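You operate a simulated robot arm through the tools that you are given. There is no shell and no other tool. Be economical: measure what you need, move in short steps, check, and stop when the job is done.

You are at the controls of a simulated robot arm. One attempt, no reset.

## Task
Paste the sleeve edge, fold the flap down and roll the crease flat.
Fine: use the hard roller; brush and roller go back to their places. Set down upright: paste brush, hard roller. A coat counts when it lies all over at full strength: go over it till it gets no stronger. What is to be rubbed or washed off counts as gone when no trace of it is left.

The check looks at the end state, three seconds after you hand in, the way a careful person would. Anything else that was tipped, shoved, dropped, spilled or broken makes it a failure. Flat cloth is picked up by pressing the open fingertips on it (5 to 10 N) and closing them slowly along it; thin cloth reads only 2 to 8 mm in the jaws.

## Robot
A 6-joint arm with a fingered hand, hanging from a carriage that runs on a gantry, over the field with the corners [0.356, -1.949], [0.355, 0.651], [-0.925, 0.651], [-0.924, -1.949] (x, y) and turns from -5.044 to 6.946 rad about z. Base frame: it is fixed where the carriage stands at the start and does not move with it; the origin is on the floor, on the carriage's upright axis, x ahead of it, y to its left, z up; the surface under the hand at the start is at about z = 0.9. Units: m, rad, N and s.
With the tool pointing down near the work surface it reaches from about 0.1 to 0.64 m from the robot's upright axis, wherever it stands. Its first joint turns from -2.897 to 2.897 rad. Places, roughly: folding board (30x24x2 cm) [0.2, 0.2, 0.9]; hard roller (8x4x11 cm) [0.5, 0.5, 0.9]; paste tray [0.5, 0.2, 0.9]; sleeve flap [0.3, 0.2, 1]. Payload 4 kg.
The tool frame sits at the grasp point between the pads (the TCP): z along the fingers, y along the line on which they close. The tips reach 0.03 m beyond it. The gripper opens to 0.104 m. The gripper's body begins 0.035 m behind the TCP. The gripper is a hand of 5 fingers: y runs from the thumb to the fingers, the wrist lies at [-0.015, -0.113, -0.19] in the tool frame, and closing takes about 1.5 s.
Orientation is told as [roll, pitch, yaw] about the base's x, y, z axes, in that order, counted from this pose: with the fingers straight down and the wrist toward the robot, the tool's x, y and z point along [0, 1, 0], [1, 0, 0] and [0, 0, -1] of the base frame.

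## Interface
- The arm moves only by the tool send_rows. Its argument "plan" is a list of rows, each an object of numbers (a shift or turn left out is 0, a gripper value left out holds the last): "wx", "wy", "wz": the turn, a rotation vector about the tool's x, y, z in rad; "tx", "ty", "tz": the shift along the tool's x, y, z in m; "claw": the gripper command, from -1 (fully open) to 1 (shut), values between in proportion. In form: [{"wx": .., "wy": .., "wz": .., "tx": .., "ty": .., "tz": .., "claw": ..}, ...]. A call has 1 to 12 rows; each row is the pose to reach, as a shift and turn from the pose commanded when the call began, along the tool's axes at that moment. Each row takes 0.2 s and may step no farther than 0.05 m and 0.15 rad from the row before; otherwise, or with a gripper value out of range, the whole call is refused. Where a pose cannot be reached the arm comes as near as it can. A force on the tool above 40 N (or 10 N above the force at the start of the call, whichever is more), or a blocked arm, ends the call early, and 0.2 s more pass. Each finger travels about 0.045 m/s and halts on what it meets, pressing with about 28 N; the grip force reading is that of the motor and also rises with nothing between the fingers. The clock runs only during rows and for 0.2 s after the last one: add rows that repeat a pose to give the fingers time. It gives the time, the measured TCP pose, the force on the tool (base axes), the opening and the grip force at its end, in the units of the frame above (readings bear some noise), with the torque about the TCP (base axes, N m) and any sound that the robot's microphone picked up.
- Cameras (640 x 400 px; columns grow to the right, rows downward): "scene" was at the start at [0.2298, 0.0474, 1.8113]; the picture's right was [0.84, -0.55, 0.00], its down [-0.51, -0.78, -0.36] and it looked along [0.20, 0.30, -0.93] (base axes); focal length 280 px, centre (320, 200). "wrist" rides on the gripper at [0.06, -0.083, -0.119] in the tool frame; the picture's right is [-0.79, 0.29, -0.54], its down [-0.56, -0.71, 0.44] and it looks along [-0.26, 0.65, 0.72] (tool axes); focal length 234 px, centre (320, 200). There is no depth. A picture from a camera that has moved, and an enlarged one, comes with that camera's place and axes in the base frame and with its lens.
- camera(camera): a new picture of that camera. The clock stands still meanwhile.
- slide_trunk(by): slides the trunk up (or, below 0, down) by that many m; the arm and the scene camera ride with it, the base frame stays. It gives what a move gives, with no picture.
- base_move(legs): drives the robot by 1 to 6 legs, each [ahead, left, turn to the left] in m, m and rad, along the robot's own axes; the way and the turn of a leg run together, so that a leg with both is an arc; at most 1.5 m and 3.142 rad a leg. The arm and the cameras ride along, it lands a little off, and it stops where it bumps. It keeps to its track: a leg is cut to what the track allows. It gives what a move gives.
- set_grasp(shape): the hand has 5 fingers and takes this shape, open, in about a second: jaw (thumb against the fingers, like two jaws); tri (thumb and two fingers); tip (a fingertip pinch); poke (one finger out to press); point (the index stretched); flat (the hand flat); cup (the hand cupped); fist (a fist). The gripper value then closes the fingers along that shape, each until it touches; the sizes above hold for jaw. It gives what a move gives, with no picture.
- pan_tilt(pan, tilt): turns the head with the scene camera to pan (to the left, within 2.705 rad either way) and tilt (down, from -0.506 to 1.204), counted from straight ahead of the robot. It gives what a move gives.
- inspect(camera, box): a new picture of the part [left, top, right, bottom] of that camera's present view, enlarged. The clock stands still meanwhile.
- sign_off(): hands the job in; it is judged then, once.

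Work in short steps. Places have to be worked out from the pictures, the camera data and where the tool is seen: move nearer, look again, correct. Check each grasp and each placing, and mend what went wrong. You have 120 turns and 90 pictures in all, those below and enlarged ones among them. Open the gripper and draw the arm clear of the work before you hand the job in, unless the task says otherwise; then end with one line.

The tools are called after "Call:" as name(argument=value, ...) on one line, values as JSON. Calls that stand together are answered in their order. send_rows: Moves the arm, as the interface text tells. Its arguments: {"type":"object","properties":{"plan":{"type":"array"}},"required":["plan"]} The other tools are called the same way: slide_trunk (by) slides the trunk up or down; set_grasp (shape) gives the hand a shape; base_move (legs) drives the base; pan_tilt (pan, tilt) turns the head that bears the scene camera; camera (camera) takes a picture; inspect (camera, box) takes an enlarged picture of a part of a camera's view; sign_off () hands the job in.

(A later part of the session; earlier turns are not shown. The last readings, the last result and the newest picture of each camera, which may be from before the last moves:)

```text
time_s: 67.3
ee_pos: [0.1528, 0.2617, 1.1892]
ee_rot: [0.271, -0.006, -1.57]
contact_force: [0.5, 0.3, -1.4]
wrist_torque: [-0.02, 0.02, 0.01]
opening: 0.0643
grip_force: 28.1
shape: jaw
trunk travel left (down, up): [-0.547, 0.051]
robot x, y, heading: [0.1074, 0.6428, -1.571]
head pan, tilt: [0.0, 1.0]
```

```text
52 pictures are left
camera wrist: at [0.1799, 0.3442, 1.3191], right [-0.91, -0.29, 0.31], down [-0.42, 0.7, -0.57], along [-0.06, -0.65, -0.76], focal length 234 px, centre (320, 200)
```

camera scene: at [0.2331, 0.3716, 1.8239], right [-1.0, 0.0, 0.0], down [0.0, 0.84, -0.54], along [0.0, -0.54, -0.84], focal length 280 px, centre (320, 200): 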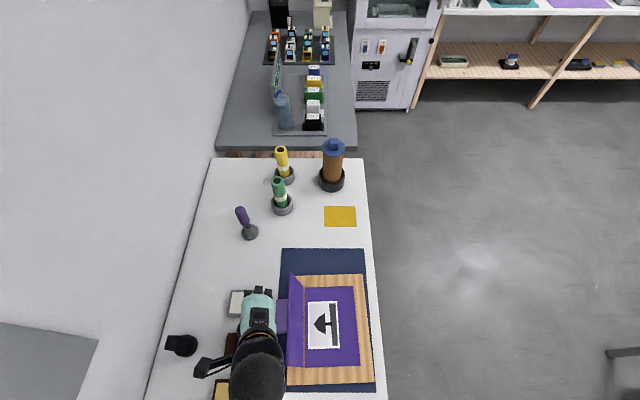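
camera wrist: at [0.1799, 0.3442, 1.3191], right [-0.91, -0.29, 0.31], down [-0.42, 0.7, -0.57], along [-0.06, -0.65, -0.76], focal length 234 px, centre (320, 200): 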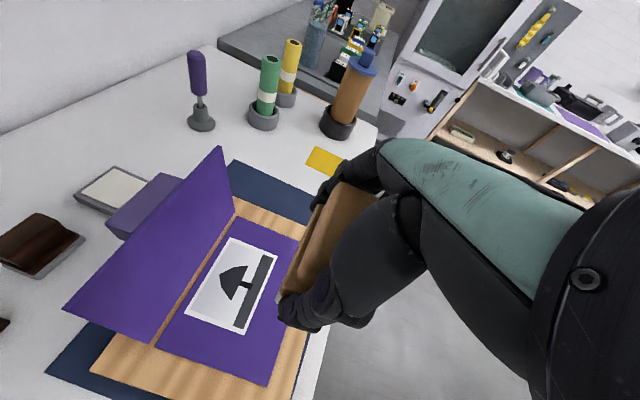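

The brush is above the sleeve's free margin. I'll lower it to just above the surface, turned 0.025 rad to match the board.

Call:
send_rows(plan=[{"tx": -0.013, "ty": 0.01, "tz": 0.045, "wz": -0.025}, {"tx": -0.026, "ty": 0.02, "tz": 0.09, "wz": -0.025}, {"tx": -0.04, "ty": 0.03, "tz": 0.135, "wz": -0.025}, {"tx": -0.05, "ty": 0.03, "tz": 0.17, "wz": -0.025}, {"tx": -0.0565, "ty": 0.03, "tz": 0.19, "wz": -0.025}, {"tx": -0.0565, "ty": 0.03, "tz": 0.19, "wz": -0.025}])

Call:
camera(camera="wrist")

Call:
camera(camera="scene")

```text
time_s: 68.7
ee_pos: [0.1533, 0.2551, 1.179]
ee_rot: [0.267, -0.009, -1.547]
contact_force: [-0.2, -0.6, -1.8]
wrist_torque: [-0.02, -0.01, 0.0]
opening: 0.0645
grip_force: 28.2
shape: jaw
out of reach, approached as far as the arm can: row 1, 2, 3, 4, 5, 6
trunk travel left (down, up): [-0.547, 0.051]
robot x, y, heading: [0.1062, 0.6429, -1.565]
head pan, tilt: [0.0, 1.0]
```

```text
51 pictures are left
camera wrist: at [0.1779, 0.3383, 1.3085], right [-0.9, -0.31, 0.32], down [-0.44, 0.69, -0.57], along [-0.04, -0.66, -0.75], focal length 234 px, centre (320, 200)
```

wrist: 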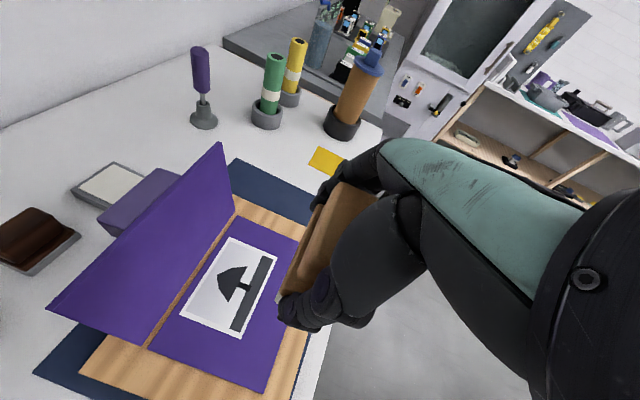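

```text
50 pictures are left
camera scene: at [0.1051, 0.3711, 1.8239], right [-1.0, 0.0, 0.0], down [0.0, 0.84, -0.54], along [0.0, -0.54, -0.84], focal length 280 px, centre (320, 200)
```

scene: 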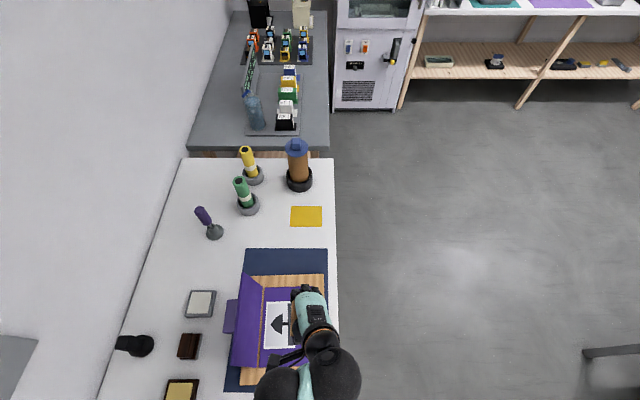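

The arm can't lower at this short radius. I'll check where the command stands before using the trunk to go down instead.

Call:
send_rows(plan=[{"tx": 0.0}])

Call:
slide_trunk(by=-0.05)

```text
time_s: 69.1
ee_pos: [0.1534, 0.2545, 1.1787]
ee_rot: [0.269, -0.009, -1.547]
contact_force: [0.9, -0.3, -1.9]
wrist_torque: [-0.03, 0.01, -0.02]
opening: 0.0647
grip_force: 28.0
shape: jaw
trunk travel left (down, up): [-0.547, 0.051]
robot x, y, heading: [0.1053, 0.6402, -1.57]
head pan, tilt: [0.0, 1.0]
```

```text
time_s: 70.0
ee_pos: [0.1537, 0.2547, 1.1296]
ee_rot: [0.268, -0.008, -1.545]
contact_force: [-0.6, 0.5, -1.5]
wrist_torque: [0.0, -0.01, 0.01]
opening: 0.0645
grip_force: 27.2
shape: jaw
trunk travel left (down, up): [-0.497, 0.101]
robot x, y, heading: [0.1025, 0.641, -1.564]
head pan, tilt: [0.0, 1.0]
```

The trunk slides the hand straight down, so I'll lower further and look.

Call:
slide_trunk(by=-0.1)

Call:
camera(camera="scene")

Call:
camera(camera="wrist")

```text
time_s: 71.4
ee_pos: [0.152, 0.2551, 1.029]
ee_rot: [0.268, -0.008, -1.546]
contact_force: [0.6, -0.5, -1.1]
wrist_torque: [-0.01, -0.01, 0.02]
opening: 0.0646
grip_force: 27.9
shape: jaw
trunk travel left (down, up): [-0.397, 0.201]
robot x, y, heading: [0.1042, 0.6453, -1.571]
head pan, tilt: [0.0, 1.0]
```

```text
49 pictures are left
camera scene: at [0.1051, 0.3711, 1.6739], right [-1.0, 0.0, 0.0], down [0.0, 0.84, -0.54], along [0.0, -0.54, -0.84], focal length 280 px, centre (320, 200)
```

scene: 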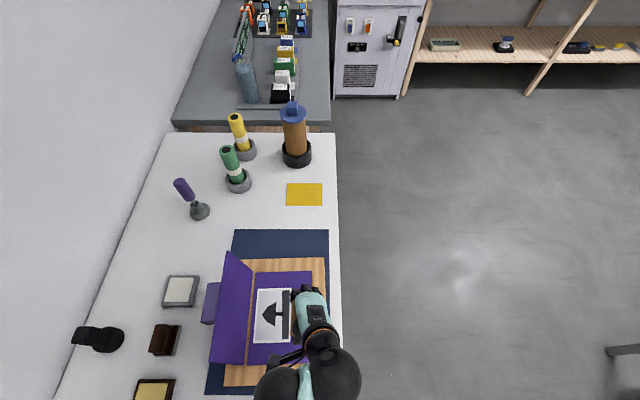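

```text
48 pictures are left
camera wrist: at [0.1779, 0.3383, 1.1585], right [-0.9, -0.31, 0.32], down [-0.44, 0.69, -0.57], along [-0.04, -0.66, -0.75], focal length 234 px, centre (320, 200)
```

wrist: 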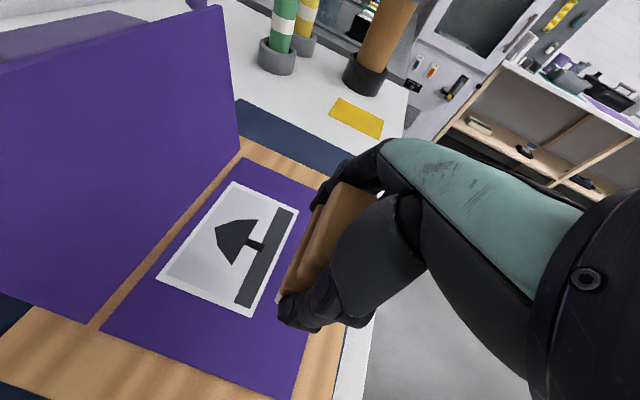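

Clear of the flap. I'll nudge x to 0.147 and lower until the bristles touch.

Call:
send_rows(plan=[{"tx": -0.0055, "tz": -0.0015}, {"tx": -0.0055, "tz": -0.0015}])

Call:
slide_trunk(by=-0.045)

Call:
slide_trunk(by=-0.006)

```text
time_s: 72.0
ee_pos: [0.1472, 0.256, 1.0292]
ee_rot: [0.267, -0.009, -1.548]
contact_force: [0.5, 0.0, -1.7]
wrist_torque: [0.0, -0.04, 0.02]
opening: 0.0643
grip_force: 28.3
shape: jaw
trunk travel left (down, up): [-0.397, 0.201]
robot x, y, heading: [0.1098, 0.639, -1.568]
head pan, tilt: [0.0, 1.0]
```

```text
time_s: 72.8
ee_pos: [0.1491, 0.2547, 0.9831]
ee_rot: [0.267, -0.009, -1.544]
contact_force: [-0.9, 0.1, -1.9]
wrist_torque: [0.02, -0.02, -0.01]
opening: 0.0645
grip_force: 28.4
shape: jaw
trunk travel left (down, up): [-0.352, 0.246]
robot x, y, heading: [0.1028, 0.6408, -1.563]
head pan, tilt: [0.0, 1.0]
```

```text
time_s: 73.4
ee_pos: [0.1485, 0.2547, 0.978]
ee_rot: [0.266, -0.01, -1.546]
contact_force: [-0.4, -0.2, -1.6]
wrist_torque: [-0.01, -0.03, -0.03]
opening: 0.0645
grip_force: 27.1
shape: jaw
trunk travel left (down, up): [-0.346, 0.252]
robot x, y, heading: [0.1031, 0.6375, -1.569]
head pan, tilt: [0.0, 1.0]
```

No contact yet at 0.978; I'll continue in small steps.

Call:
slide_trunk(by=-0.003)

Call:
slide_trunk(by=-0.002)

```text
time_s: 73.9
ee_pos: [0.1474, 0.2541, 0.9747]
ee_rot: [0.267, -0.008, -1.546]
contact_force: [0.4, -0.4, -1.7]
wrist_torque: [-0.02, -0.01, 0.02]
opening: 0.0647
grip_force: 27.5
shape: jaw
trunk travel left (down, up): [-0.343, 0.255]
robot x, y, heading: [0.1056, 0.6394, -1.568]
head pan, tilt: [0.0, 1.0]
```

```text
time_s: 74.4
ee_pos: [0.1484, 0.2554, 0.9731]
ee_rot: [0.268, -0.007, -1.546]
contact_force: [0.2, 0.0, -1.1]
wrist_torque: [0.01, -0.02, 0.02]
opening: 0.0645
grip_force: 28.6
shape: jaw
trunk travel left (down, up): [-0.341, 0.257]
robot x, y, heading: [0.1031, 0.6411, -1.563]
head pan, tilt: [0.0, 1.0]
```

Call:
slide_trunk(by=-0.002)

Call:
slide_trunk(by=-0.001)

```text
time_s: 74.9
ee_pos: [0.1486, 0.254, 0.9715]
ee_rot: [0.266, -0.008, -1.546]
contact_force: [0.1, 0.1, -2.2]
wrist_torque: [0.02, 0.01, -0.02]
opening: 0.0645
grip_force: 27.4
shape: jaw
trunk travel left (down, up): [-0.339, 0.259]
robot x, y, heading: [0.1078, 0.6426, -1.566]
head pan, tilt: [0.0, 1.0]
```

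```text
time_s: 75.5
ee_pos: [0.1487, 0.2539, 0.9698]
ee_rot: [0.268, -0.009, -1.547]
contact_force: [-0.2, 0.4, -0.8]
wrist_torque: [0.02, -0.02, 0.01]
opening: 0.0645
grip_force: 27.8
shape: jaw
trunk travel left (down, up): [-0.338, 0.26]
robot x, y, heading: [0.0997, 0.6414, -1.57]
head pan, tilt: [0.0, 1.0]
```

Force is still nil. I'll go on with arm rows, which stop on force.

Call:
send_rows(plan=[{"tx": -0.0005, "tz": 0.002}, {"tx": -0.001, "tz": 0.004}])

```text
time_s: 76.0
ee_pos: [0.1472, 0.2553, 0.9686]
ee_rot: [0.265, -0.006, -1.546]
contact_force: [0.1, 0.3, -1.8]
wrist_torque: [-0.01, -0.01, 0.03]
opening: 0.0646
grip_force: 28.3
shape: jaw
out of reach, approached as far as the arm can: row 2
trunk travel left (down, up): [-0.338, 0.26]
robot x, y, heading: [0.106, 0.6432, -1.565]
head pan, tilt: [0.0, 1.0]
```

Call:
slide_trunk(by=-0.003)

Call:
camera(camera="wrist")

```text
time_s: 76.6
ee_pos: [0.1477, 0.2554, 0.9653]
ee_rot: [0.266, -0.005, -1.546]
contact_force: [0.4, 0.0, -1.2]
wrist_torque: [-0.03, -0.01, 0.02]
opening: 0.0645
grip_force: 27.6
shape: jaw
trunk travel left (down, up): [-0.335, 0.263]
robot x, y, heading: [0.104, 0.6367, -1.568]
head pan, tilt: [0.0, 1.0]
```

```text
47 pictures are left
camera wrist: at [0.1727, 0.3375, 1.0955], right [-0.9, -0.31, 0.32], down [-0.44, 0.69, -0.57], along [-0.04, -0.65, -0.76], focal length 234 px, centre (320, 200)
```

wrist: 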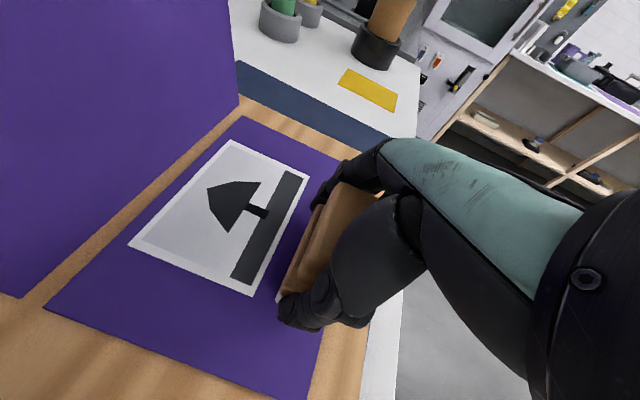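

Still no touch; the brush probably slid up a little in the hand at the tray. I'll continue lowering carefully.

Call:
slide_trunk(by=-0.003)

Call:
inspect(camera="wrist", box=[240, 150, 400, 350])

```text
time_s: 77.1
ee_pos: [0.147, 0.2541, 0.9637]
ee_rot: [0.266, -0.008, -1.548]
contact_force: [-0.3, 1.6, 7.5]
wrist_torque: [0.32, -0.08, 0.08]
opening: 0.0645
grip_force: 27.6
shape: jaw
trunk travel left (down, up): [-0.332, 0.266]
robot x, y, heading: [0.1042, 0.6423, -1.569]
head pan, tilt: [0.0, 1.0]
```

```text
2.00 times, centred on (320, 250) of wrist
camera zoom: at [0.1726, 0.3372, 1.0931], right [-0.9, -0.31, 0.32], down [-0.44, 0.69, -0.57], along [-0.04, -0.65, -0.76], focal length 468 px, centre (320, 100)
```

zoom: 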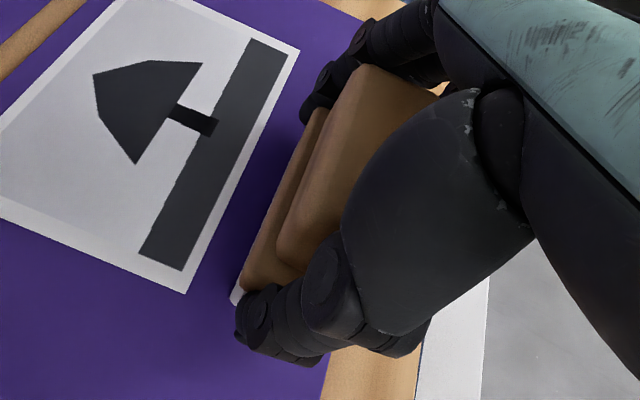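

Contact is about 9 N, with white paste visible on the bristles. First stroke goes toward -y along the edge, then back.

Call:
send_rows(plan=[{"ty": 0.02}, {"ty": 0.04}, {"ty": 0.06}, {"ty": 0.08}, {"ty": 0.093}, {"ty": 0.08}, {"ty": 0.06}, {"ty": 0.04}, {"ty": 0.02}, {"ty": 0.0}])

Call:
camera(camera="wrist")

```text
time_s: 79.3
ee_pos: [0.148, 0.2537, 0.964]
ee_rot: [0.267, -0.007, -1.547]
contact_force: [0.6, 1.0, 1.4]
wrist_torque: [0.21, -0.07, -0.03]
opening: 0.0646
grip_force: 28.1
shape: jaw
out of reach, approached as far as the arm can: row 2, 3, 4, 5, 6, 7, 8
trunk travel left (down, up): [-0.332, 0.266]
robot x, y, heading: [0.1014, 0.6421, -1.571]
head pan, tilt: [0.0, 1.0]
```

```text
45 pictures are left
camera wrist: at [0.1731, 0.336, 1.0936], right [-0.9, -0.31, 0.32], down [-0.44, 0.69, -0.57], along [-0.04, -0.65, -0.76], focal length 234 px, centre (320, 200)
```

wrist: 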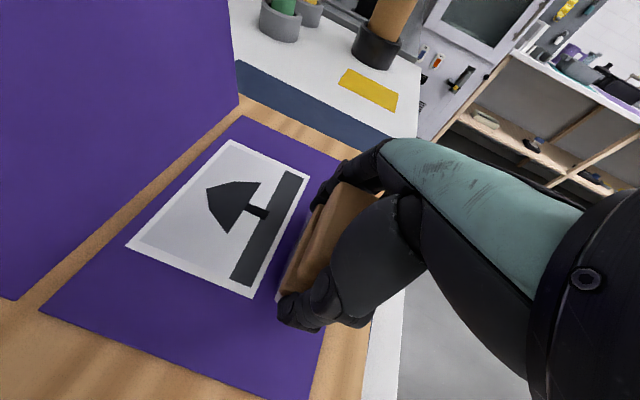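

This arm pose is hemmed in; the side offset of 0.15 worked earlier at the brush. I'll lift, move the carriage 0.11 m toward -x, and bring the hand back over the edge.

Call:
slide_trunk(by=0.03)

Call:
base_move(legs=[[0, -0.11, 0]])

Call:
send_rows(plan=[{"tx": 0.03, "tz": 0.008}, {"tx": 0.06, "tz": 0.0165}, {"tx": 0.09, "tz": 0.0245}, {"tx": 0.108, "tz": 0.0295}, {"tx": 0.108, "tz": 0.0295}])

Call:
camera(camera="wrist")

```text
time_s: 80.0
ee_pos: [0.1466, 0.2534, 0.9934]
ee_rot: [0.265, -0.006, -1.548]
contact_force: [-0.1, 0.4, -1.1]
wrist_torque: [0.0, 0.02, 0.0]
opening: 0.0646
grip_force: 28.2
shape: jaw
trunk travel left (down, up): [-0.362, 0.236]
robot x, y, heading: [0.1042, 0.6404, -1.565]
head pan, tilt: [0.0, 1.0]
```

```text
time_s: 81.2
ee_pos: [0.0386, 0.2536, 0.9933]
ee_rot: [0.265, -0.005, -1.546]
contact_force: [0.5, -0.2, -1.0]
wrist_torque: [-0.01, 0.04, 0.0]
opening: 0.0644
grip_force: 28.1
shape: jaw
trunk travel left (down, up): [-0.362, 0.236]
robot x, y, heading: [-0.0068, 0.6423, -1.567]
head pan, tilt: [0.0, 1.0]
```

```text
time_s: 82.4
ee_pos: [0.1518, 0.2563, 0.9937]
ee_rot: [0.268, -0.005, -1.545]
contact_force: [0.6, -0.2, -2.2]
wrist_torque: [0.0, -0.01, 0.02]
opening: 0.0647
grip_force: 28.1
shape: jaw
trunk travel left (down, up): [-0.362, 0.236]
robot x, y, heading: [-0.0023, 0.6394, -1.562]
head pan, tilt: [0.0, 1.0]
```

```text
44 pictures are left
camera wrist: at [0.1753, 0.3398, 1.1233], right [-0.9, -0.31, 0.32], down [-0.44, 0.69, -0.57], along [-0.04, -0.65, -0.76], focal length 234 px, centre (320, 200)
```

wrist: 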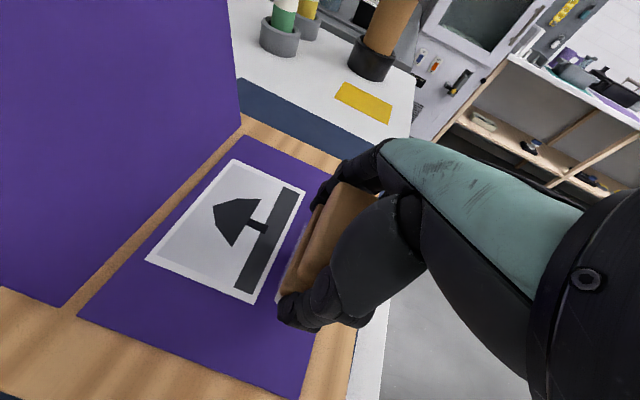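

Reach is fine now. I'll lower to contact and stroke along the edge toward -y and back.

Call:
send_rows(plan=[{"tx": -0.008, "tz": 0.015}, {"tx": -0.0118, "tz": 0.0285}, {"tx": -0.0118, "tz": 0.0285, "ty": 0.02}, {"tx": -0.0113, "tz": 0.0285, "ty": 0.045}, {"tx": -0.0108, "tz": 0.0285, "ty": 0.07}, {"tx": -0.0103, "tz": 0.0285, "ty": 0.094}, {"tx": -0.0103, "tz": 0.0285, "ty": 0.094}])

Call:
camera(camera="scene")

```text
time_s: 84.0
ee_pos: [0.1481, 0.1834, 1.0065]
ee_rot: [0.264, -0.003, -1.547]
contact_force: [-0.5, 0.3, -2.0]
wrist_torque: [0.03, -0.01, 0.0]
opening: 0.0647
grip_force: 28.1
shape: jaw
out of reach, approached as far as the arm can: row 1, 2, 3, 4, 5, 6, 7
trunk travel left (down, up): [-0.362, 0.236]
robot x, y, heading: [-0.0015, 0.6392, -1.564]
head pan, tilt: [0.0, 1.0]
```

```text
43 pictures are left
camera scene: at [-0.0037, 0.3706, 1.6389], right [-1.0, 0.0, 0.0], down [0.0, 0.84, -0.54], along [0.0, -0.54, -0.84], focal length 280 px, centre (320, 200)
```

scene: 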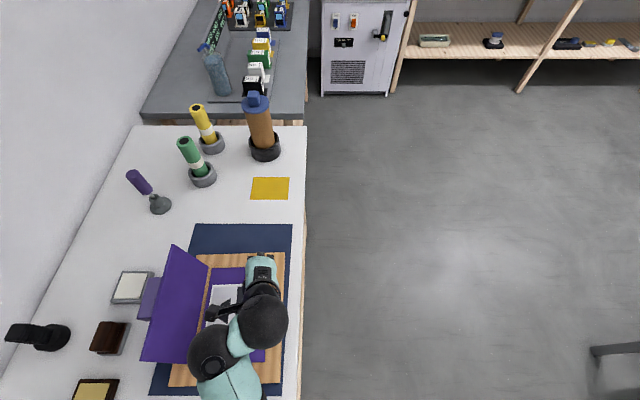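

This side's arm geometry keeps blocking descent. The pose that worked was 0.5 ahead and 0.15 left of the robot, so I'll mirror it from the south: raise, turn half round over the floor side, and stand at about (0.30, -0.33) facing +y.

Call:
slide_trunk(by=0.185)

Call:
base_move(legs=[[0, 0, -3.14], [-0.96, 0, 0], [0, -0.3, 0]])

Call:
camera(camera="scene")

Call:
camera(camera="wrist")

```text
time_s: 86.1
ee_pos: [0.1489, 0.1829, 1.1926]
ee_rot: [0.263, -0.004, -1.548]
contact_force: [0.0, -0.4, -1.6]
wrist_torque: [0.01, -0.04, 0.01]
opening: 0.0645
grip_force: 28.1
shape: jaw
trunk travel left (down, up): [-0.547, 0.051]
robot x, y, heading: [-0.0023, 0.643, -1.567]
head pan, tilt: [0.0, 1.0]
```

```text
time_s: 100.3
ee_pos: [0.122, 0.0996, 1.1916]
ee_rot: [0.264, -0.003, 1.556]
contact_force: [0.4, -0.5, -1.6]
wrist_torque: [0.01, -0.01, 0.01]
opening: 0.0645
grip_force: 28.0
shape: jaw
trunk travel left (down, up): [-0.547, 0.051]
robot x, y, heading: [0.2536, -0.3612, 1.533]
head pan, tilt: [0.0, 1.0]
```

```text
42 pictures are left
camera scene: at [0.2654, -0.091, 1.8239], right [1.0, -0.04, 0.0], down [-0.03, -0.84, -0.54], along [0.02, 0.54, -0.84], focal length 280 px, centre (320, 200)
```

scene: 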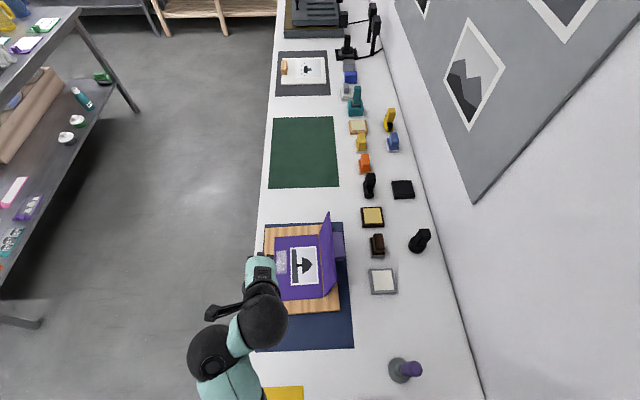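

```text
41 pictures are left
camera wrist: at [0.0934, 0.0154, 1.3215], right [0.91, 0.27, 0.32], down [0.41, -0.71, -0.57], along [0.07, 0.65, -0.76], focal length 234 px, centre (320, 200)
```

wrist: 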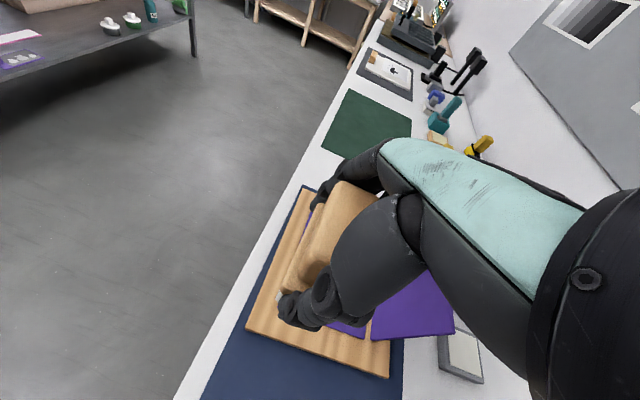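

A paler patch shows on the sleeve's free margin where the brush touched. I'll enlarge it to see the paste mark.

Call:
inspect(camera="scene", box=[262, 215, 352, 320])

```text
3.81 times, centred on (307, 268) of scene
camera zoom: at [0.2654, -0.091, 1.8239], right [1.0, -0.04, 0.0], down [-0.03, -0.84, -0.54], along [0.02, 0.54, -0.84], focal length 1065 px, centre (370, -57)
```

zoom: 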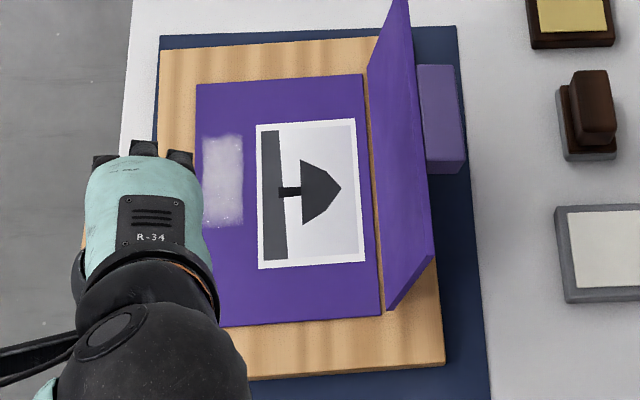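

The paste took over the full brush footprint, so one lane flush with the free edge is the goal. I'll test from here whether the arm can reach forward and down.

Call:
send_rows(plan=[{"ty": 0.03}, {"ty": 0.06}, {"ty": 0.06, "tx": -0.013, "tz": 0.048}, {"ty": 0.06, "tx": -0.026, "tz": 0.096}])

```text
time_s: 101.3
ee_pos: [0.1246, 0.1387, 1.2079]
ee_rot: [0.262, -0.001, 1.552]
contact_force: [0.4, -0.2, -1.7]
wrist_torque: [0.01, -0.01, 0.01]
opening: 0.0643
grip_force: 27.8
shape: jaw
out of reach, approached as far as the arm can: row 1, 2, 3, 4
trunk travel left (down, up): [-0.547, 0.051]
robot x, y, heading: [0.2568, -0.3584, 1.527]
head pan, tilt: [0.0, 1.0]
```

The arm is stuck in the wrong wrist configuration. The good one came from the right side with no tilt, so I'll back the carriage off and retrace that: untilt, swing right, then come back.

Call:
base_move(legs=[[-0.15, 0, 0]])

Call:
send_rows(plan=[{"wy": -0.13}, {"wy": -0.262}, {"wy": -0.262, "tx": -0.045, "tz": -0.012}, {"wy": -0.262, "tx": -0.09, "tz": -0.024}, {"wy": -0.262, "tx": -0.135, "tz": -0.036}, {"wy": -0.262, "tx": -0.18, "tz": -0.048}, {"wy": -0.262, "tx": -0.21, "tz": -0.056}, {"wy": -0.262, "tx": -0.21, "tz": -0.056, "ty": 0.03}, {"wy": -0.262, "tx": -0.21, "tz": -0.056, "ty": 0.03}])

Call:
camera(camera="scene")

```text
time_s: 102.7
ee_pos: [0.1174, -0.0111, 1.2078]
ee_rot: [0.26, 0.001, 1.554]
contact_force: [-0.2, 0.7, -2.0]
wrist_torque: [-0.02, 0.0, 0.01]
opening: 0.0646
grip_force: 28.0
shape: jaw
trunk travel left (down, up): [-0.547, 0.051]
robot x, y, heading: [0.2512, -0.5106, 1.532]
head pan, tilt: [0.0, 1.0]
```

```text
time_s: 104.7
ee_pos: [0.3355, 0.0182, 1.2066]
ee_rot: [0.0, 0.0, 1.553]
contact_force: [0.0, -0.2, -0.6]
wrist_torque: [0.0, 0.0, 0.01]
opening: 0.0642
grip_force: 27.6
shape: jaw
out of reach, approached as far as the arm can: row 1, 2, 3, 4, 5
trunk travel left (down, up): [-0.547, 0.051]
robot x, y, heading: [0.2505, -0.5081, 1.535]
head pan, tilt: [0.0, 1.0]
```

```text
39 pictures are left
camera scene: at [0.2594, -0.2411, 1.8239], right [1.0, -0.04, 0.0], down [-0.03, -0.84, -0.54], along [0.02, 0.54, -0.84], focal length 280 px, centre (320, 200)
```

scene: 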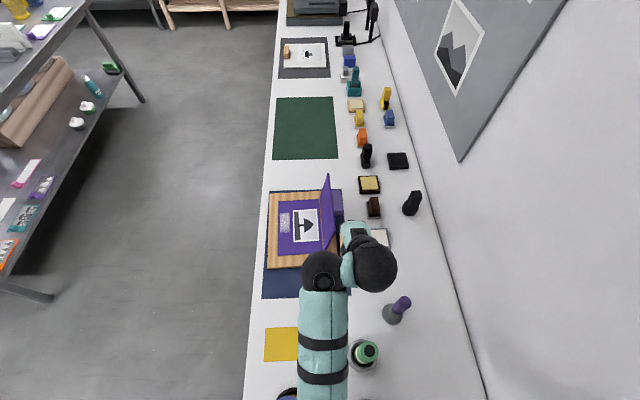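

Reached cleanly now. I'll swing left to about 0.12 beside the axis at this longer reach, then restore the tilt.

Call:
send_rows(plan=[{"tx": 0.05}, {"tx": 0.1}, {"tx": 0.15}, {"tx": 0.2}, {"tx": 0.2, "wy": 0.13}, {"tx": 0.2, "wy": 0.262}, {"tx": 0.2, "wy": 0.262}])

Call:
send_rows(plan=[{"tx": -0.013, "tz": 0.048}, {"tx": -0.013, "tz": 0.048}])

Call:
camera(camera="scene")

```text
time_s: 106.3
ee_pos: [0.1333, 0.0195, 1.206]
ee_rot: [0.263, -0.001, 1.555]
contact_force: [1.6, 0.0, -1.9]
wrist_torque: [-0.01, 0.02, -0.01]
opening: 0.064
grip_force: 27.5
shape: jaw
trunk travel left (down, up): [-0.547, 0.051]
robot x, y, heading: [0.2519, -0.5126, 1.536]
head pan, tilt: [0.0, 1.0]
```

```text
time_s: 106.9
ee_pos: [0.1348, 0.0184, 1.156]
ee_rot: [0.262, 0.002, 1.554]
contact_force: [-0.6, -1.7, -1.8]
wrist_torque: [0.02, 0.0, 0.01]
opening: 0.0641
grip_force: 28.3
shape: jaw
trunk travel left (down, up): [-0.547, 0.051]
robot x, y, heading: [0.2526, -0.5137, 1.54]
head pan, tilt: [0.0, 1.0]
```

```text
38 pictures are left
camera scene: at [0.2595, -0.2413, 1.8238], right [1.0, -0.04, 0.0], down [-0.03, -0.84, -0.54], along [0.02, 0.54, -0.84], focal length 280 px, centre (320, 200)
```

scene: 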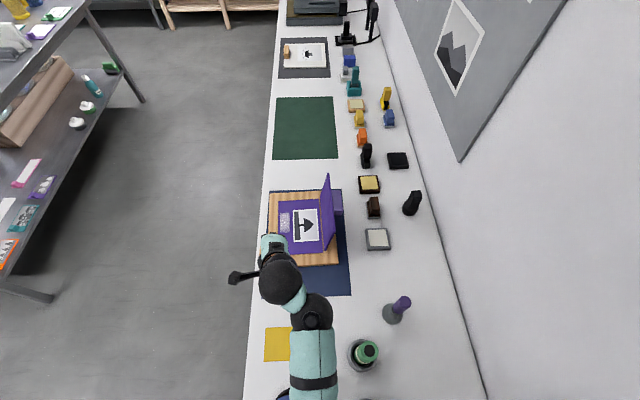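

Good configuration regained. I'll drive 0.2 m ahead over the sleeve and align with the edge.

Call:
base_move(legs=[[0.2, 0, 0]])

Call:
send_rows(plan=[{"wz": -0.043, "tx": -0.013, "tz": 0.048}, {"wz": -0.043, "tx": -0.026, "tz": 0.096}, {"wz": -0.043, "tx": -0.04, "tz": 0.144}, {"wz": -0.043, "tx": -0.047, "tz": 0.172}, {"wz": -0.043, "tx": -0.047, "tz": 0.172}])

Call:
camera(camera="wrist")

```text
time_s: 108.5
ee_pos: [0.1434, 0.2162, 1.1566]
ee_rot: [0.262, 0.0, 1.553]
contact_force: [0.4, -0.9, -0.8]
wrist_torque: [-0.01, 0.03, -0.02]
opening: 0.064
grip_force: 27.9
shape: jaw
trunk travel left (down, up): [-0.547, 0.051]
robot x, y, heading: [0.2583, -0.3163, 1.538]
head pan, tilt: [0.0, 1.0]
```

```text
time_s: 109.7
ee_pos: [0.1433, 0.2132, 0.9781]
ee_rot: [0.259, -0.01, 1.597]
contact_force: [0.8, -0.3, -1.2]
wrist_torque: [-0.01, 0.02, 0.02]
opening: 0.0642
grip_force: 28.0
shape: jaw
trunk travel left (down, up): [-0.547, 0.051]
robot x, y, heading: [0.2556, -0.3089, 1.533]
head pan, tilt: [0.0, 1.0]
```

```text
37 pictures are left
camera wrist: at [0.1188, 0.127, 1.1066], right [0.9, 0.31, 0.32], down [0.44, -0.69, -0.57], along [0.05, 0.66, -0.75], focal length 234 px, centre (320, 200)
```

wrist: 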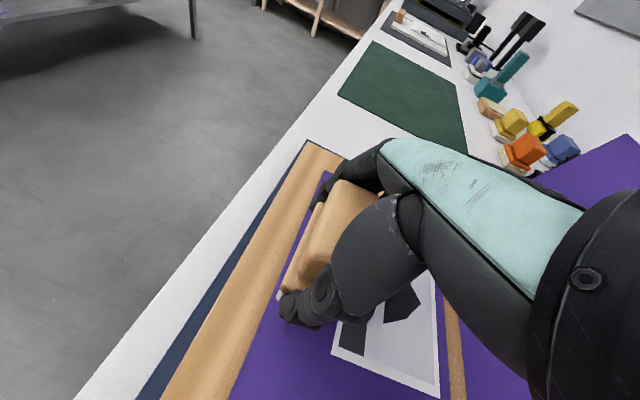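

The brush side lines up with the sleeve edge. I'll press down and stroke the whole length both ways.

Call:
send_rows(plan=[{"tx": -0.0022, "tz": 0.016}, {"tx": -0.0022, "tz": 0.016, "ty": -0.03}, {"tx": -0.0022, "tz": 0.016, "ty": -0.055}, {"tx": -0.0022, "tz": 0.016, "ty": -0.02}, {"tx": -0.0022, "tz": 0.016, "ty": 0.02}, {"tx": -0.0022, "tz": 0.016, "ty": 0.06}, {"tx": -0.0022, "tz": 0.016, "ty": 0.093}, {"tx": -0.0022, "tz": 0.016, "ty": 0.06}, {"tx": -0.0022, "tz": 0.016, "ty": 0.02}, {"tx": -0.0022, "tz": 0.016, "ty": -0.02}, {"tx": -0.0022, "tz": 0.016, "ty": -0.055}, {"tx": -0.0022, "tz": 0.016, "ty": -0.055}])

Call:
camera(camera="wrist")

```text
time_s: 112.3
ee_pos: [0.1429, 0.1642, 0.9615]
ee_rot: [0.262, -0.015, 1.594]
contact_force: [1.2, 1.7, 19.7]
wrist_torque: [-0.14, 0.2, -0.01]
opening: 0.0631
grip_force: 27.9
shape: jaw
trunk travel left (down, up): [-0.547, 0.051]
robot x, y, heading: [0.2546, -0.3141, 1.536]
head pan, tilt: [0.0, 1.0]
```

```text
36 pictures are left
camera wrist: at [0.1173, 0.0771, 1.0906], right [0.9, 0.3, 0.32], down [0.44, -0.69, -0.58], along [0.05, 0.66, -0.75], focal length 234 px, centre (320, 200)
```

wrist: 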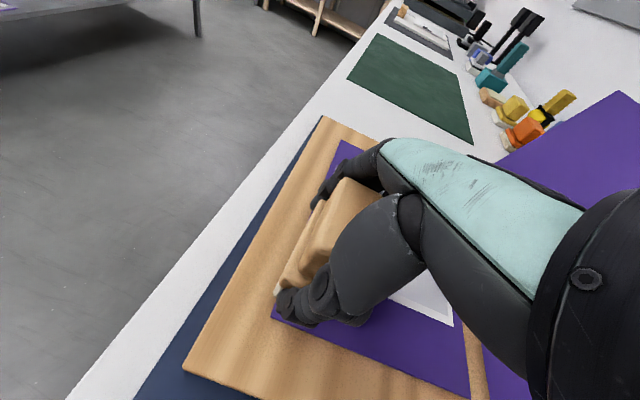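

Steady 20 N of pressure. The scene camera should show the coat so far.

Call:
inspect(camera="scene", box=[252, 190, 352, 300])

```text
3.64 times, centred on (302, 245) of scene
camera zoom: at [0.267, -0.0422, 1.8245], right [1.0, -0.04, 0.0], down [-0.03, -0.84, -0.54], along [0.02, 0.54, -0.84], focal length 1017 px, centre (386, 36)
```

zoom: 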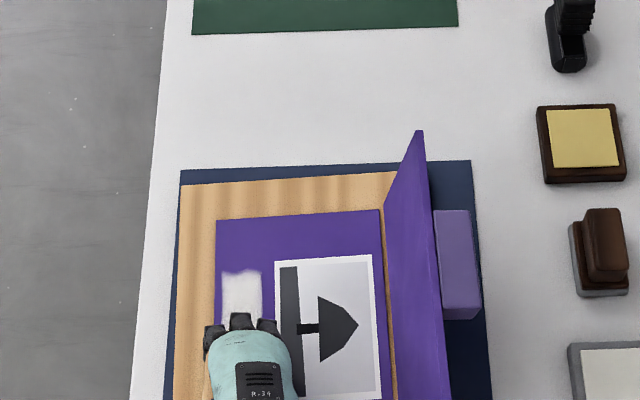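

The coat is dense but stops about 5 cm short at the +y end and 5 mm short of the edge. I'll stroke to the far end, 5 mm nearer the edge, hold there and read the pose.

Call:
send_rows(plan=[{"tx": 0.005, "tz": 0.0013}, {"tx": 0.005, "tz": 0.0013, "ty": 0.03}, {"tx": 0.005, "tz": 0.0013, "ty": 0.06}, {"tx": 0.005, "tz": 0.0013, "ty": 0.09}, {"tx": 0.005, "tz": 0.0013, "ty": 0.12}, {"tx": 0.005, "tz": 0.0013, "ty": 0.148}, {"tx": 0.005, "tz": 0.0013, "ty": 0.148}, {"tx": 0.005, "tz": 0.0013, "ty": 0.148}])

Call:
inspect(camera="scene", box=[252, 190, 352, 300])

Call:
camera(camera="wrist")

```text
time_s: 114.1
ee_pos: [0.1331, 0.3095, 0.964]
ee_rot: [0.263, -0.011, 1.595]
contact_force: [1.2, -1.4, -1.1]
wrist_torque: [-0.04, 0.02, -0.03]
opening: 0.0628
grip_force: 28.3
shape: jaw
trunk travel left (down, up): [-0.547, 0.051]
robot x, y, heading: [0.2596, -0.3109, 1.534]
head pan, tilt: [0.0, 1.0]
```

```text
3.64 times, centred on (302, 245) of scene
camera zoom: at [0.267, -0.0427, 1.8239], right [1.0, -0.04, 0.0], down [-0.03, -0.84, -0.54], along [0.02, 0.54, -0.84], focal length 1017 px, centre (386, 36)
```

zoom: 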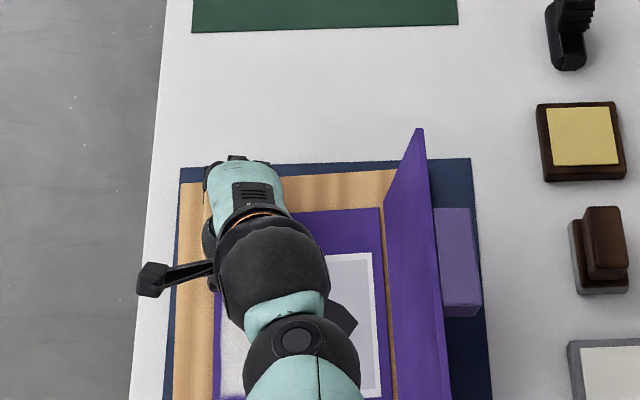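

```text
33 pictures are left
camera wrist: at [0.1087, 0.2219, 1.093], right [0.9, 0.31, 0.32], down [0.44, -0.69, -0.57], along [0.05, 0.66, -0.75], focal length 234 px, centre (320, 200)
```

wrist: 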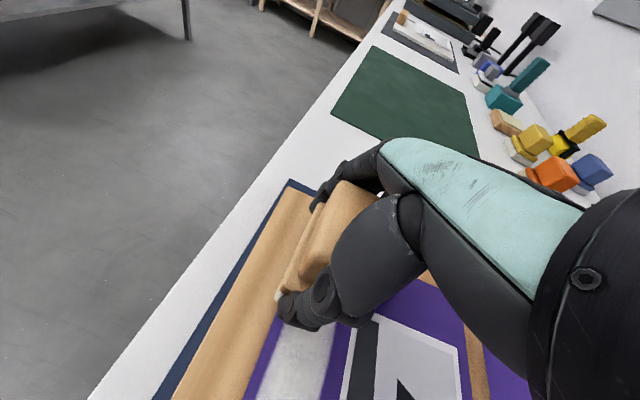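

The brush has lost contact at this end, and x is 3 mm past flush. I'll correct x, press down, and work this end.

Call:
send_rows(plan=[{"tx": -0.0035, "tz": 0.002}, {"tx": -0.0045, "tz": 0.0045}])

```text
time_s: 114.7
ee_pos: [0.1362, 0.311, 0.9614]
ee_rot: [0.264, -0.015, 1.594]
contact_force: [-0.6, -7.4, 21.0]
wrist_torque: [-0.59, 0.25, 0.16]
opening: 0.0624
grip_force: 27.9
shape: jaw
trunk travel left (down, up): [-0.547, 0.051]
robot x, y, heading: [0.259, -0.313, 1.533]
head pan, tilt: [0.0, 1.0]
```

Contact is 21 N. I'll do full-length passes, holding briefly at each end.

Call:
send_rows(plan=[{"ty": 0.003, "tz": -0.001}, {"ty": -0.04, "tz": -0.001}, {"ty": -0.08, "tz": -0.001}, {"ty": -0.12, "tz": -0.001}, {"ty": -0.153, "tz": -0.001}, {"ty": -0.153, "tz": -0.001}, {"ty": -0.12, "tz": -0.001}, {"ty": -0.08, "tz": -0.001}, {"ty": -0.04, "tz": -0.001}, {"ty": 0.003, "tz": -0.001}, {"ty": 0.003, "tz": -0.001}])

Call:
camera(camera="wrist")

```text
time_s: 117.1
ee_pos: [0.1375, 0.3149, 0.9571]
ee_rot: [0.261, -0.012, 1.593]
contact_force: [0.5, 1.5, 3.6]
wrist_torque: [-0.16, 0.0, 0.01]
opening: 0.0627
grip_force: 27.9
shape: jaw
trunk travel left (down, up): [-0.547, 0.051]
robot x, y, heading: [0.2581, -0.3127, 1.538]
head pan, tilt: [0.0, 1.0]
```

```text
32 pictures are left
camera wrist: at [0.112, 0.2272, 1.0861], right [0.9, 0.31, 0.32], down [0.44, -0.69, -0.57], along [0.05, 0.66, -0.75], focal length 234 px, centre (320, 200)
```

wrist: 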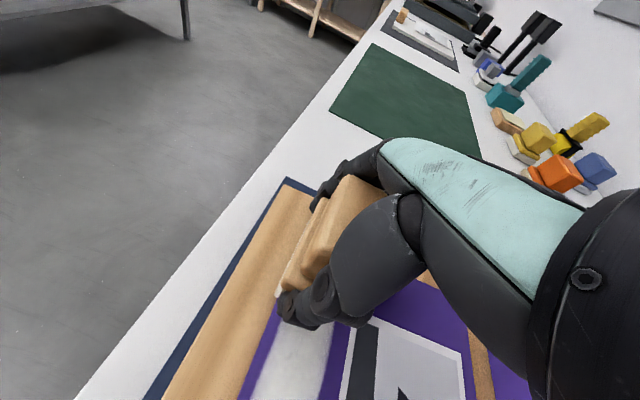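

The brush slid a few mm up in the grip, so I'll lift, back the carriage off and look at the coat.

Call:
send_rows(plan=[{"tx": 0.012, "tz": -0.045}, {"tx": 0.025, "tz": -0.09}, {"tx": 0.025, "tz": -0.09}])

Call:
base_move(legs=[[-0.27, 0, 0]])

Call:
camera(camera="wrist")

Call:
inspect(camera="scene", box=[260, 150, 350, 260])

```text
time_s: 117.9
ee_pos: [0.1367, 0.3126, 1.0522]
ee_rot: [0.262, -0.011, 1.594]
contact_force: [-0.4, 0.0, -2.0]
wrist_torque: [-0.01, 0.0, -0.02]
opening: 0.0625
grip_force: 28.3
shape: jaw
trunk travel left (down, up): [-0.547, 0.051]
robot x, y, heading: [0.2572, -0.3146, 1.536]
head pan, tilt: [0.0, 1.0]
```

```text
time_s: 119.8
ee_pos: [0.1277, 0.0448, 1.0541]
ee_rot: [0.264, -0.009, 1.593]
contact_force: [-0.1, -0.3, -1.5]
wrist_torque: [-0.03, 0.02, -0.01]
opening: 0.0627
grip_force: 27.7
shape: jaw
trunk travel left (down, up): [-0.547, 0.051]
robot x, y, heading: [0.2452, -0.5819, 1.534]
head pan, tilt: [0.0, 1.0]
```

```text
31 pictures are left
camera wrist: at [0.1024, -0.0431, 1.1818], right [0.9, 0.31, 0.32], down [0.44, -0.69, -0.57], along [0.05, 0.66, -0.75], focal length 234 px, centre (320, 200)
```

wrist: 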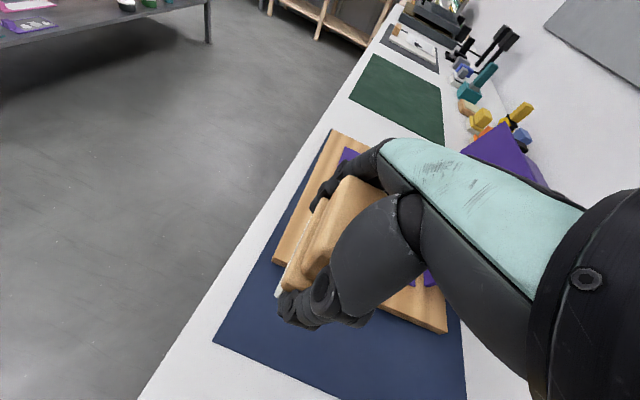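

```text
3.64 times, centred on (305, 205) of scene
camera zoom: at [0.2572, -0.3113, 1.8239], right [1.0, -0.04, 0.0], down [-0.03, -0.84, -0.54], along [0.02, 0.54, -0.84], focal length 1017 px, centre (374, 182)
```

zoom: 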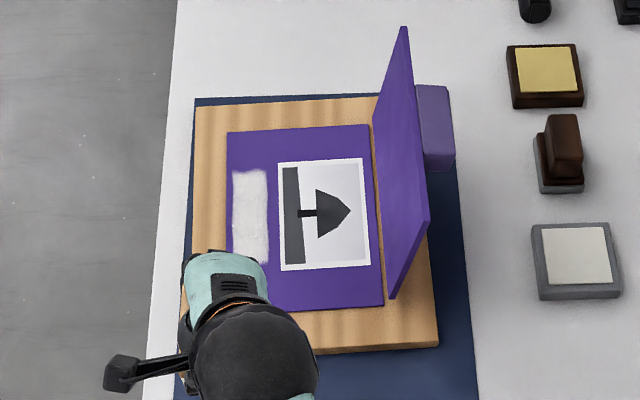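

The coat ends at fixed borders, centred on the free edge, even though my strokes went well past. So this strip is the marked sleeve edge. I'll check its evenness close up.

Call:
inspect(camera="scene", box=[318, 192, 342, 226])

Call:
inspect(camera="scene", box=[312, 190, 336, 226])

```text
11.76 times, centred on (330, 209) of scene
camera zoom: at [0.2572, -0.3113, 1.8239], right [1.0, -0.04, 0.0], down [-0.03, -0.84, -0.54], along [0.02, 0.54, -0.84], focal length 3289 px, centre (202, 94)
```

zoom: 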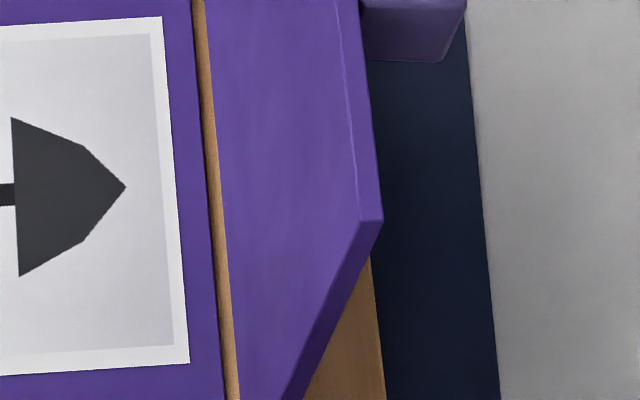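

```text
11.11 times, centred on (324, 208) of scene
camera zoom: at [0.2572, -0.3113, 1.8239], right [1.0, -0.04, 0.0], down [-0.03, -0.84, -0.54], along [0.02, 0.54, -0.84], focal length 3107 px, centre (276, 111)
```

zoom: 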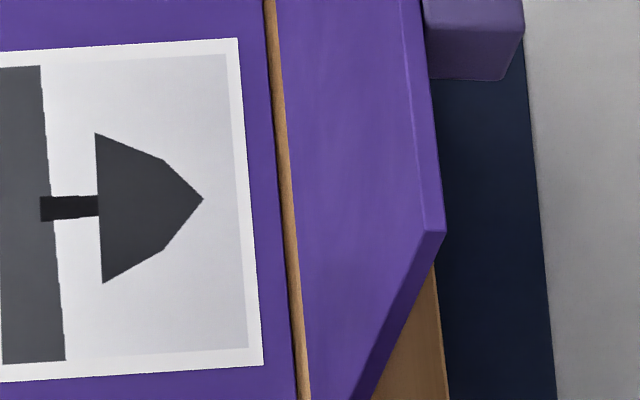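

Wrong box; aiming at the strip itself now.

Call:
inspect(camera="scene", box=[264, 192, 308, 226])

```text
11.76 times, centred on (286, 209) of scene
camera zoom: at [0.2572, -0.3113, 1.8239], right [1.0, -0.04, 0.0], down [-0.03, -0.84, -0.54], along [0.02, 0.54, -0.84], focal length 3289 px, centre (720, 94)
```

zoom: 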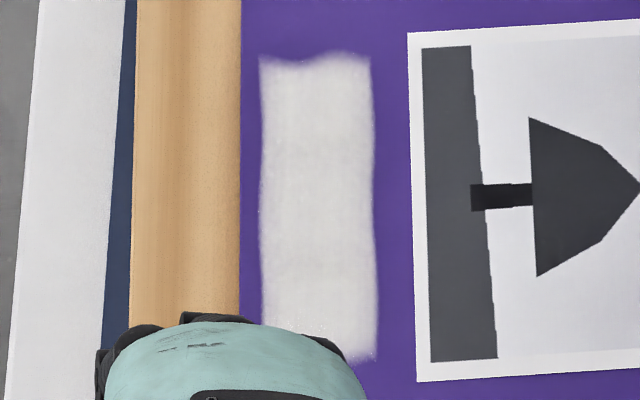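

The strip spans about x 0.131–0.167, y 0.171–0.281 and looks white. I'll make one more set of passes 12 mm further in, to see whether it widens or gets stronger.

Call:
base_move(legs=[[0.2, 0, 0]])

Call:
send_rows(plan=[{"tx": -0.02, "tz": 0.04}, {"tx": -0.04, "tz": 0.08}, {"tx": -0.041, "tz": 0.086}, {"tx": -0.041, "tz": 0.088}])

```text
time_s: 121.4
ee_pos: [0.1346, 0.2416, 1.0536]
ee_rot: [0.262, -0.012, 1.595]
contact_force: [-0.5, -0.2, -1.1]
wrist_torque: [0.02, 0.04, 0.01]
opening: 0.0627
grip_force: 28.6
shape: jaw
trunk travel left (down, up): [-0.547, 0.051]
robot x, y, heading: [0.2563, -0.3847, 1.527]
head pan, tilt: [0.0, 1.0]
```

```text
time_s: 122.4
ee_pos: [0.1519, 0.2433, 0.9584]
ee_rot: [0.262, -0.01, 1.594]
contact_force: [0.5, -1.0, -0.6]
wrist_torque: [-0.01, 0.01, -0.02]
opening: 0.0624
grip_force: 27.8
shape: jaw
trunk travel left (down, up): [-0.547, 0.051]
robot x, y, heading: [0.2567, -0.3832, 1.53]
head pan, tilt: [0.0, 1.0]
```

Just at the point of contact. I'll press 2 mm more, stroke both ways over the strip, and lift.

Call:
send_rows(plan=[{"tx": -0.0005, "tz": 0.0025}, {"ty": 0.03, "tx": -0.0005, "tz": 0.0028}, {"ty": 0.05, "tx": -0.0005, "tz": 0.0028}, {"ty": 0.02, "tx": -0.0005, "tz": 0.0028}, {"ty": -0.02, "tx": -0.0005, "tz": 0.0028}, {"ty": -0.06, "tx": -0.0005, "tz": 0.0028}, {"ty": -0.085, "tx": -0.0005, "tz": 0.0028}, {"ty": -0.05, "tx": 0.0105, "tz": 0.0056}, {"ty": -0.01, "tx": 0.0105, "tz": 0.0056}, {"ty": 0.03, "tx": 0.0105, "tz": 0.0056}, {"ty": 0.05, "tx": 0.0105, "tz": 0.0056}, {"ty": 0.05, "tx": 0.0105, "tz": 0.0056}])

Call:
send_rows(plan=[{"ty": -0.04}, {"ty": -0.08}, {"ty": -0.12}, {"ty": -0.135}, {"ty": -0.135, "tx": 0.012, "tz": -0.045}, {"ty": -0.135, "tx": 0.025, "tz": -0.09}, {"ty": -0.135, "tx": 0.025, "tz": -0.09}])

Call:
base_move(legs=[[-0.17, 0, 0]])

Call:
inspect(camera="scene", box=[264, 180, 314, 226])

```text
time_s: 123.5
ee_pos: [0.1519, 0.2502, 0.9535]
ee_rot: [0.268, 0.008, 1.589]
contact_force: [0.9, 1.7, 20.3]
wrist_torque: [-0.01, 0.0, -0.04]
opening: 0.0632
grip_force: 28.3
shape: jaw
out of reach, approached as far as the arm can: row 2, 3, 4
trunk travel left (down, up): [-0.547, 0.051]
robot x, y, heading: [0.2537, -0.3852, 1.537]
head pan, tilt: [0.0, 1.0]
stopped in row 5: the force on the tool passed its limit at 71 N (the readings are from after the stop); the commanded pose is now the measured one
```

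```text
time_s: 123.8
ee_pos: [0.153, 0.232, 0.9544]
ee_rot: [0.271, 0.004, 1.588]
contact_force: [0.0, -2.7, 17.6]
wrist_torque: [-0.02, 0.02, -0.09]
opening: 0.0634
grip_force: 27.9
shape: jaw
trunk travel left (down, up): [-0.547, 0.051]
robot x, y, heading: [0.2556, -0.3861, 1.53]
head pan, tilt: [0.0, 1.0]
stopped in row 1: the force on the tool passed its limit at 42 N (the readings are from after the stop); the commanded pose is now the measured one
```

```text
time_s: 125.3
ee_pos: [0.144, 0.0627, 0.9532]
ee_rot: [0.268, 0.006, 1.593]
contact_force: [1.4, -8.9, 36.5]
wrist_torque: [0.45, -0.03, 0.02]
opening: 0.0629
grip_force: 28.2
shape: jaw
trunk travel left (down, up): [-0.547, 0.051]
robot x, y, heading: [0.2505, -0.553, 1.534]
head pan, tilt: [0.0, 1.0]
```

```text
8.70 times, centred on (289, 203) of scene
camera zoom: at [0.2577, -0.281, 1.8246], right [1.0, -0.03, 0.0], down [-0.03, -0.84, -0.54], along [0.02, 0.54, -0.84], focal length 2431 px, centre (590, 174)
```

zoom: 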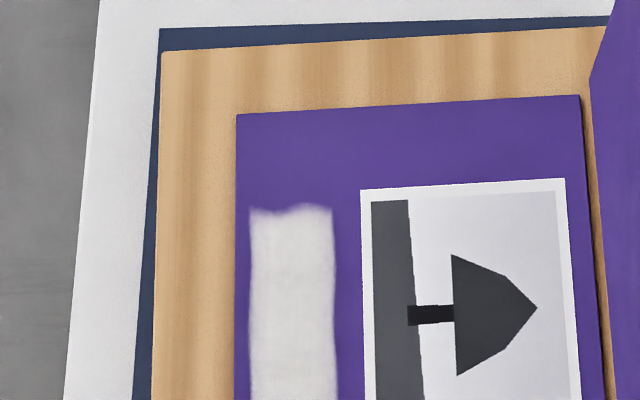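

Mistake: the stroke stopped early and the base move then dragged the pressed brush. The strip's borders are unchanged, so it is fully coated. I'll lift now and check for damage.

Call:
send_rows(plan=[{"tx": 0.012, "tz": -0.045}, {"tx": 0.025, "tz": -0.09}, {"tx": 0.038, "tz": -0.14}, {"tx": 0.044, "tz": -0.165}, {"tx": 0.044, "tz": -0.165}])

Call:
camera(camera="wrist")

Call:
inspect(camera="scene", box=[240, 150, 360, 300])

```text
refused: row 3 steps farther than a row can; nothing moved
```

```text
25 pictures are left
camera wrist: at [0.1203, -0.0221, 1.0832], right [0.9, 0.31, 0.31], down [0.44, -0.7, -0.56], along [0.04, 0.64, -0.76], focal length 234 px, centre (320, 200)
```

wrist: 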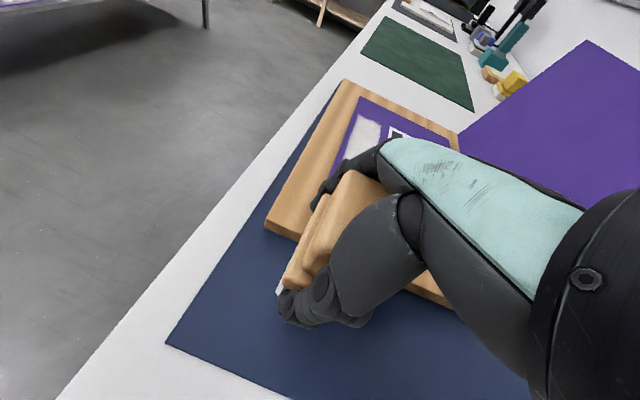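

```text
2.67 times, centred on (300, 225) of scene
camera zoom: at [0.2577, -0.281, 1.8246], right [1.0, -0.03, 0.0], down [-0.03, -0.84, -0.54], along [0.02, 0.54, -0.84], focal length 746 px, centre (373, 133)
```

zoom: 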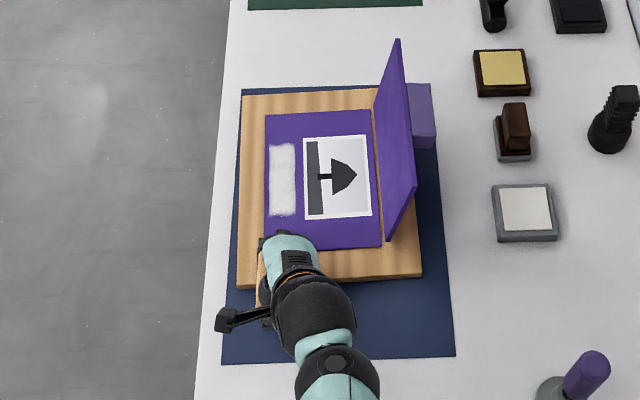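

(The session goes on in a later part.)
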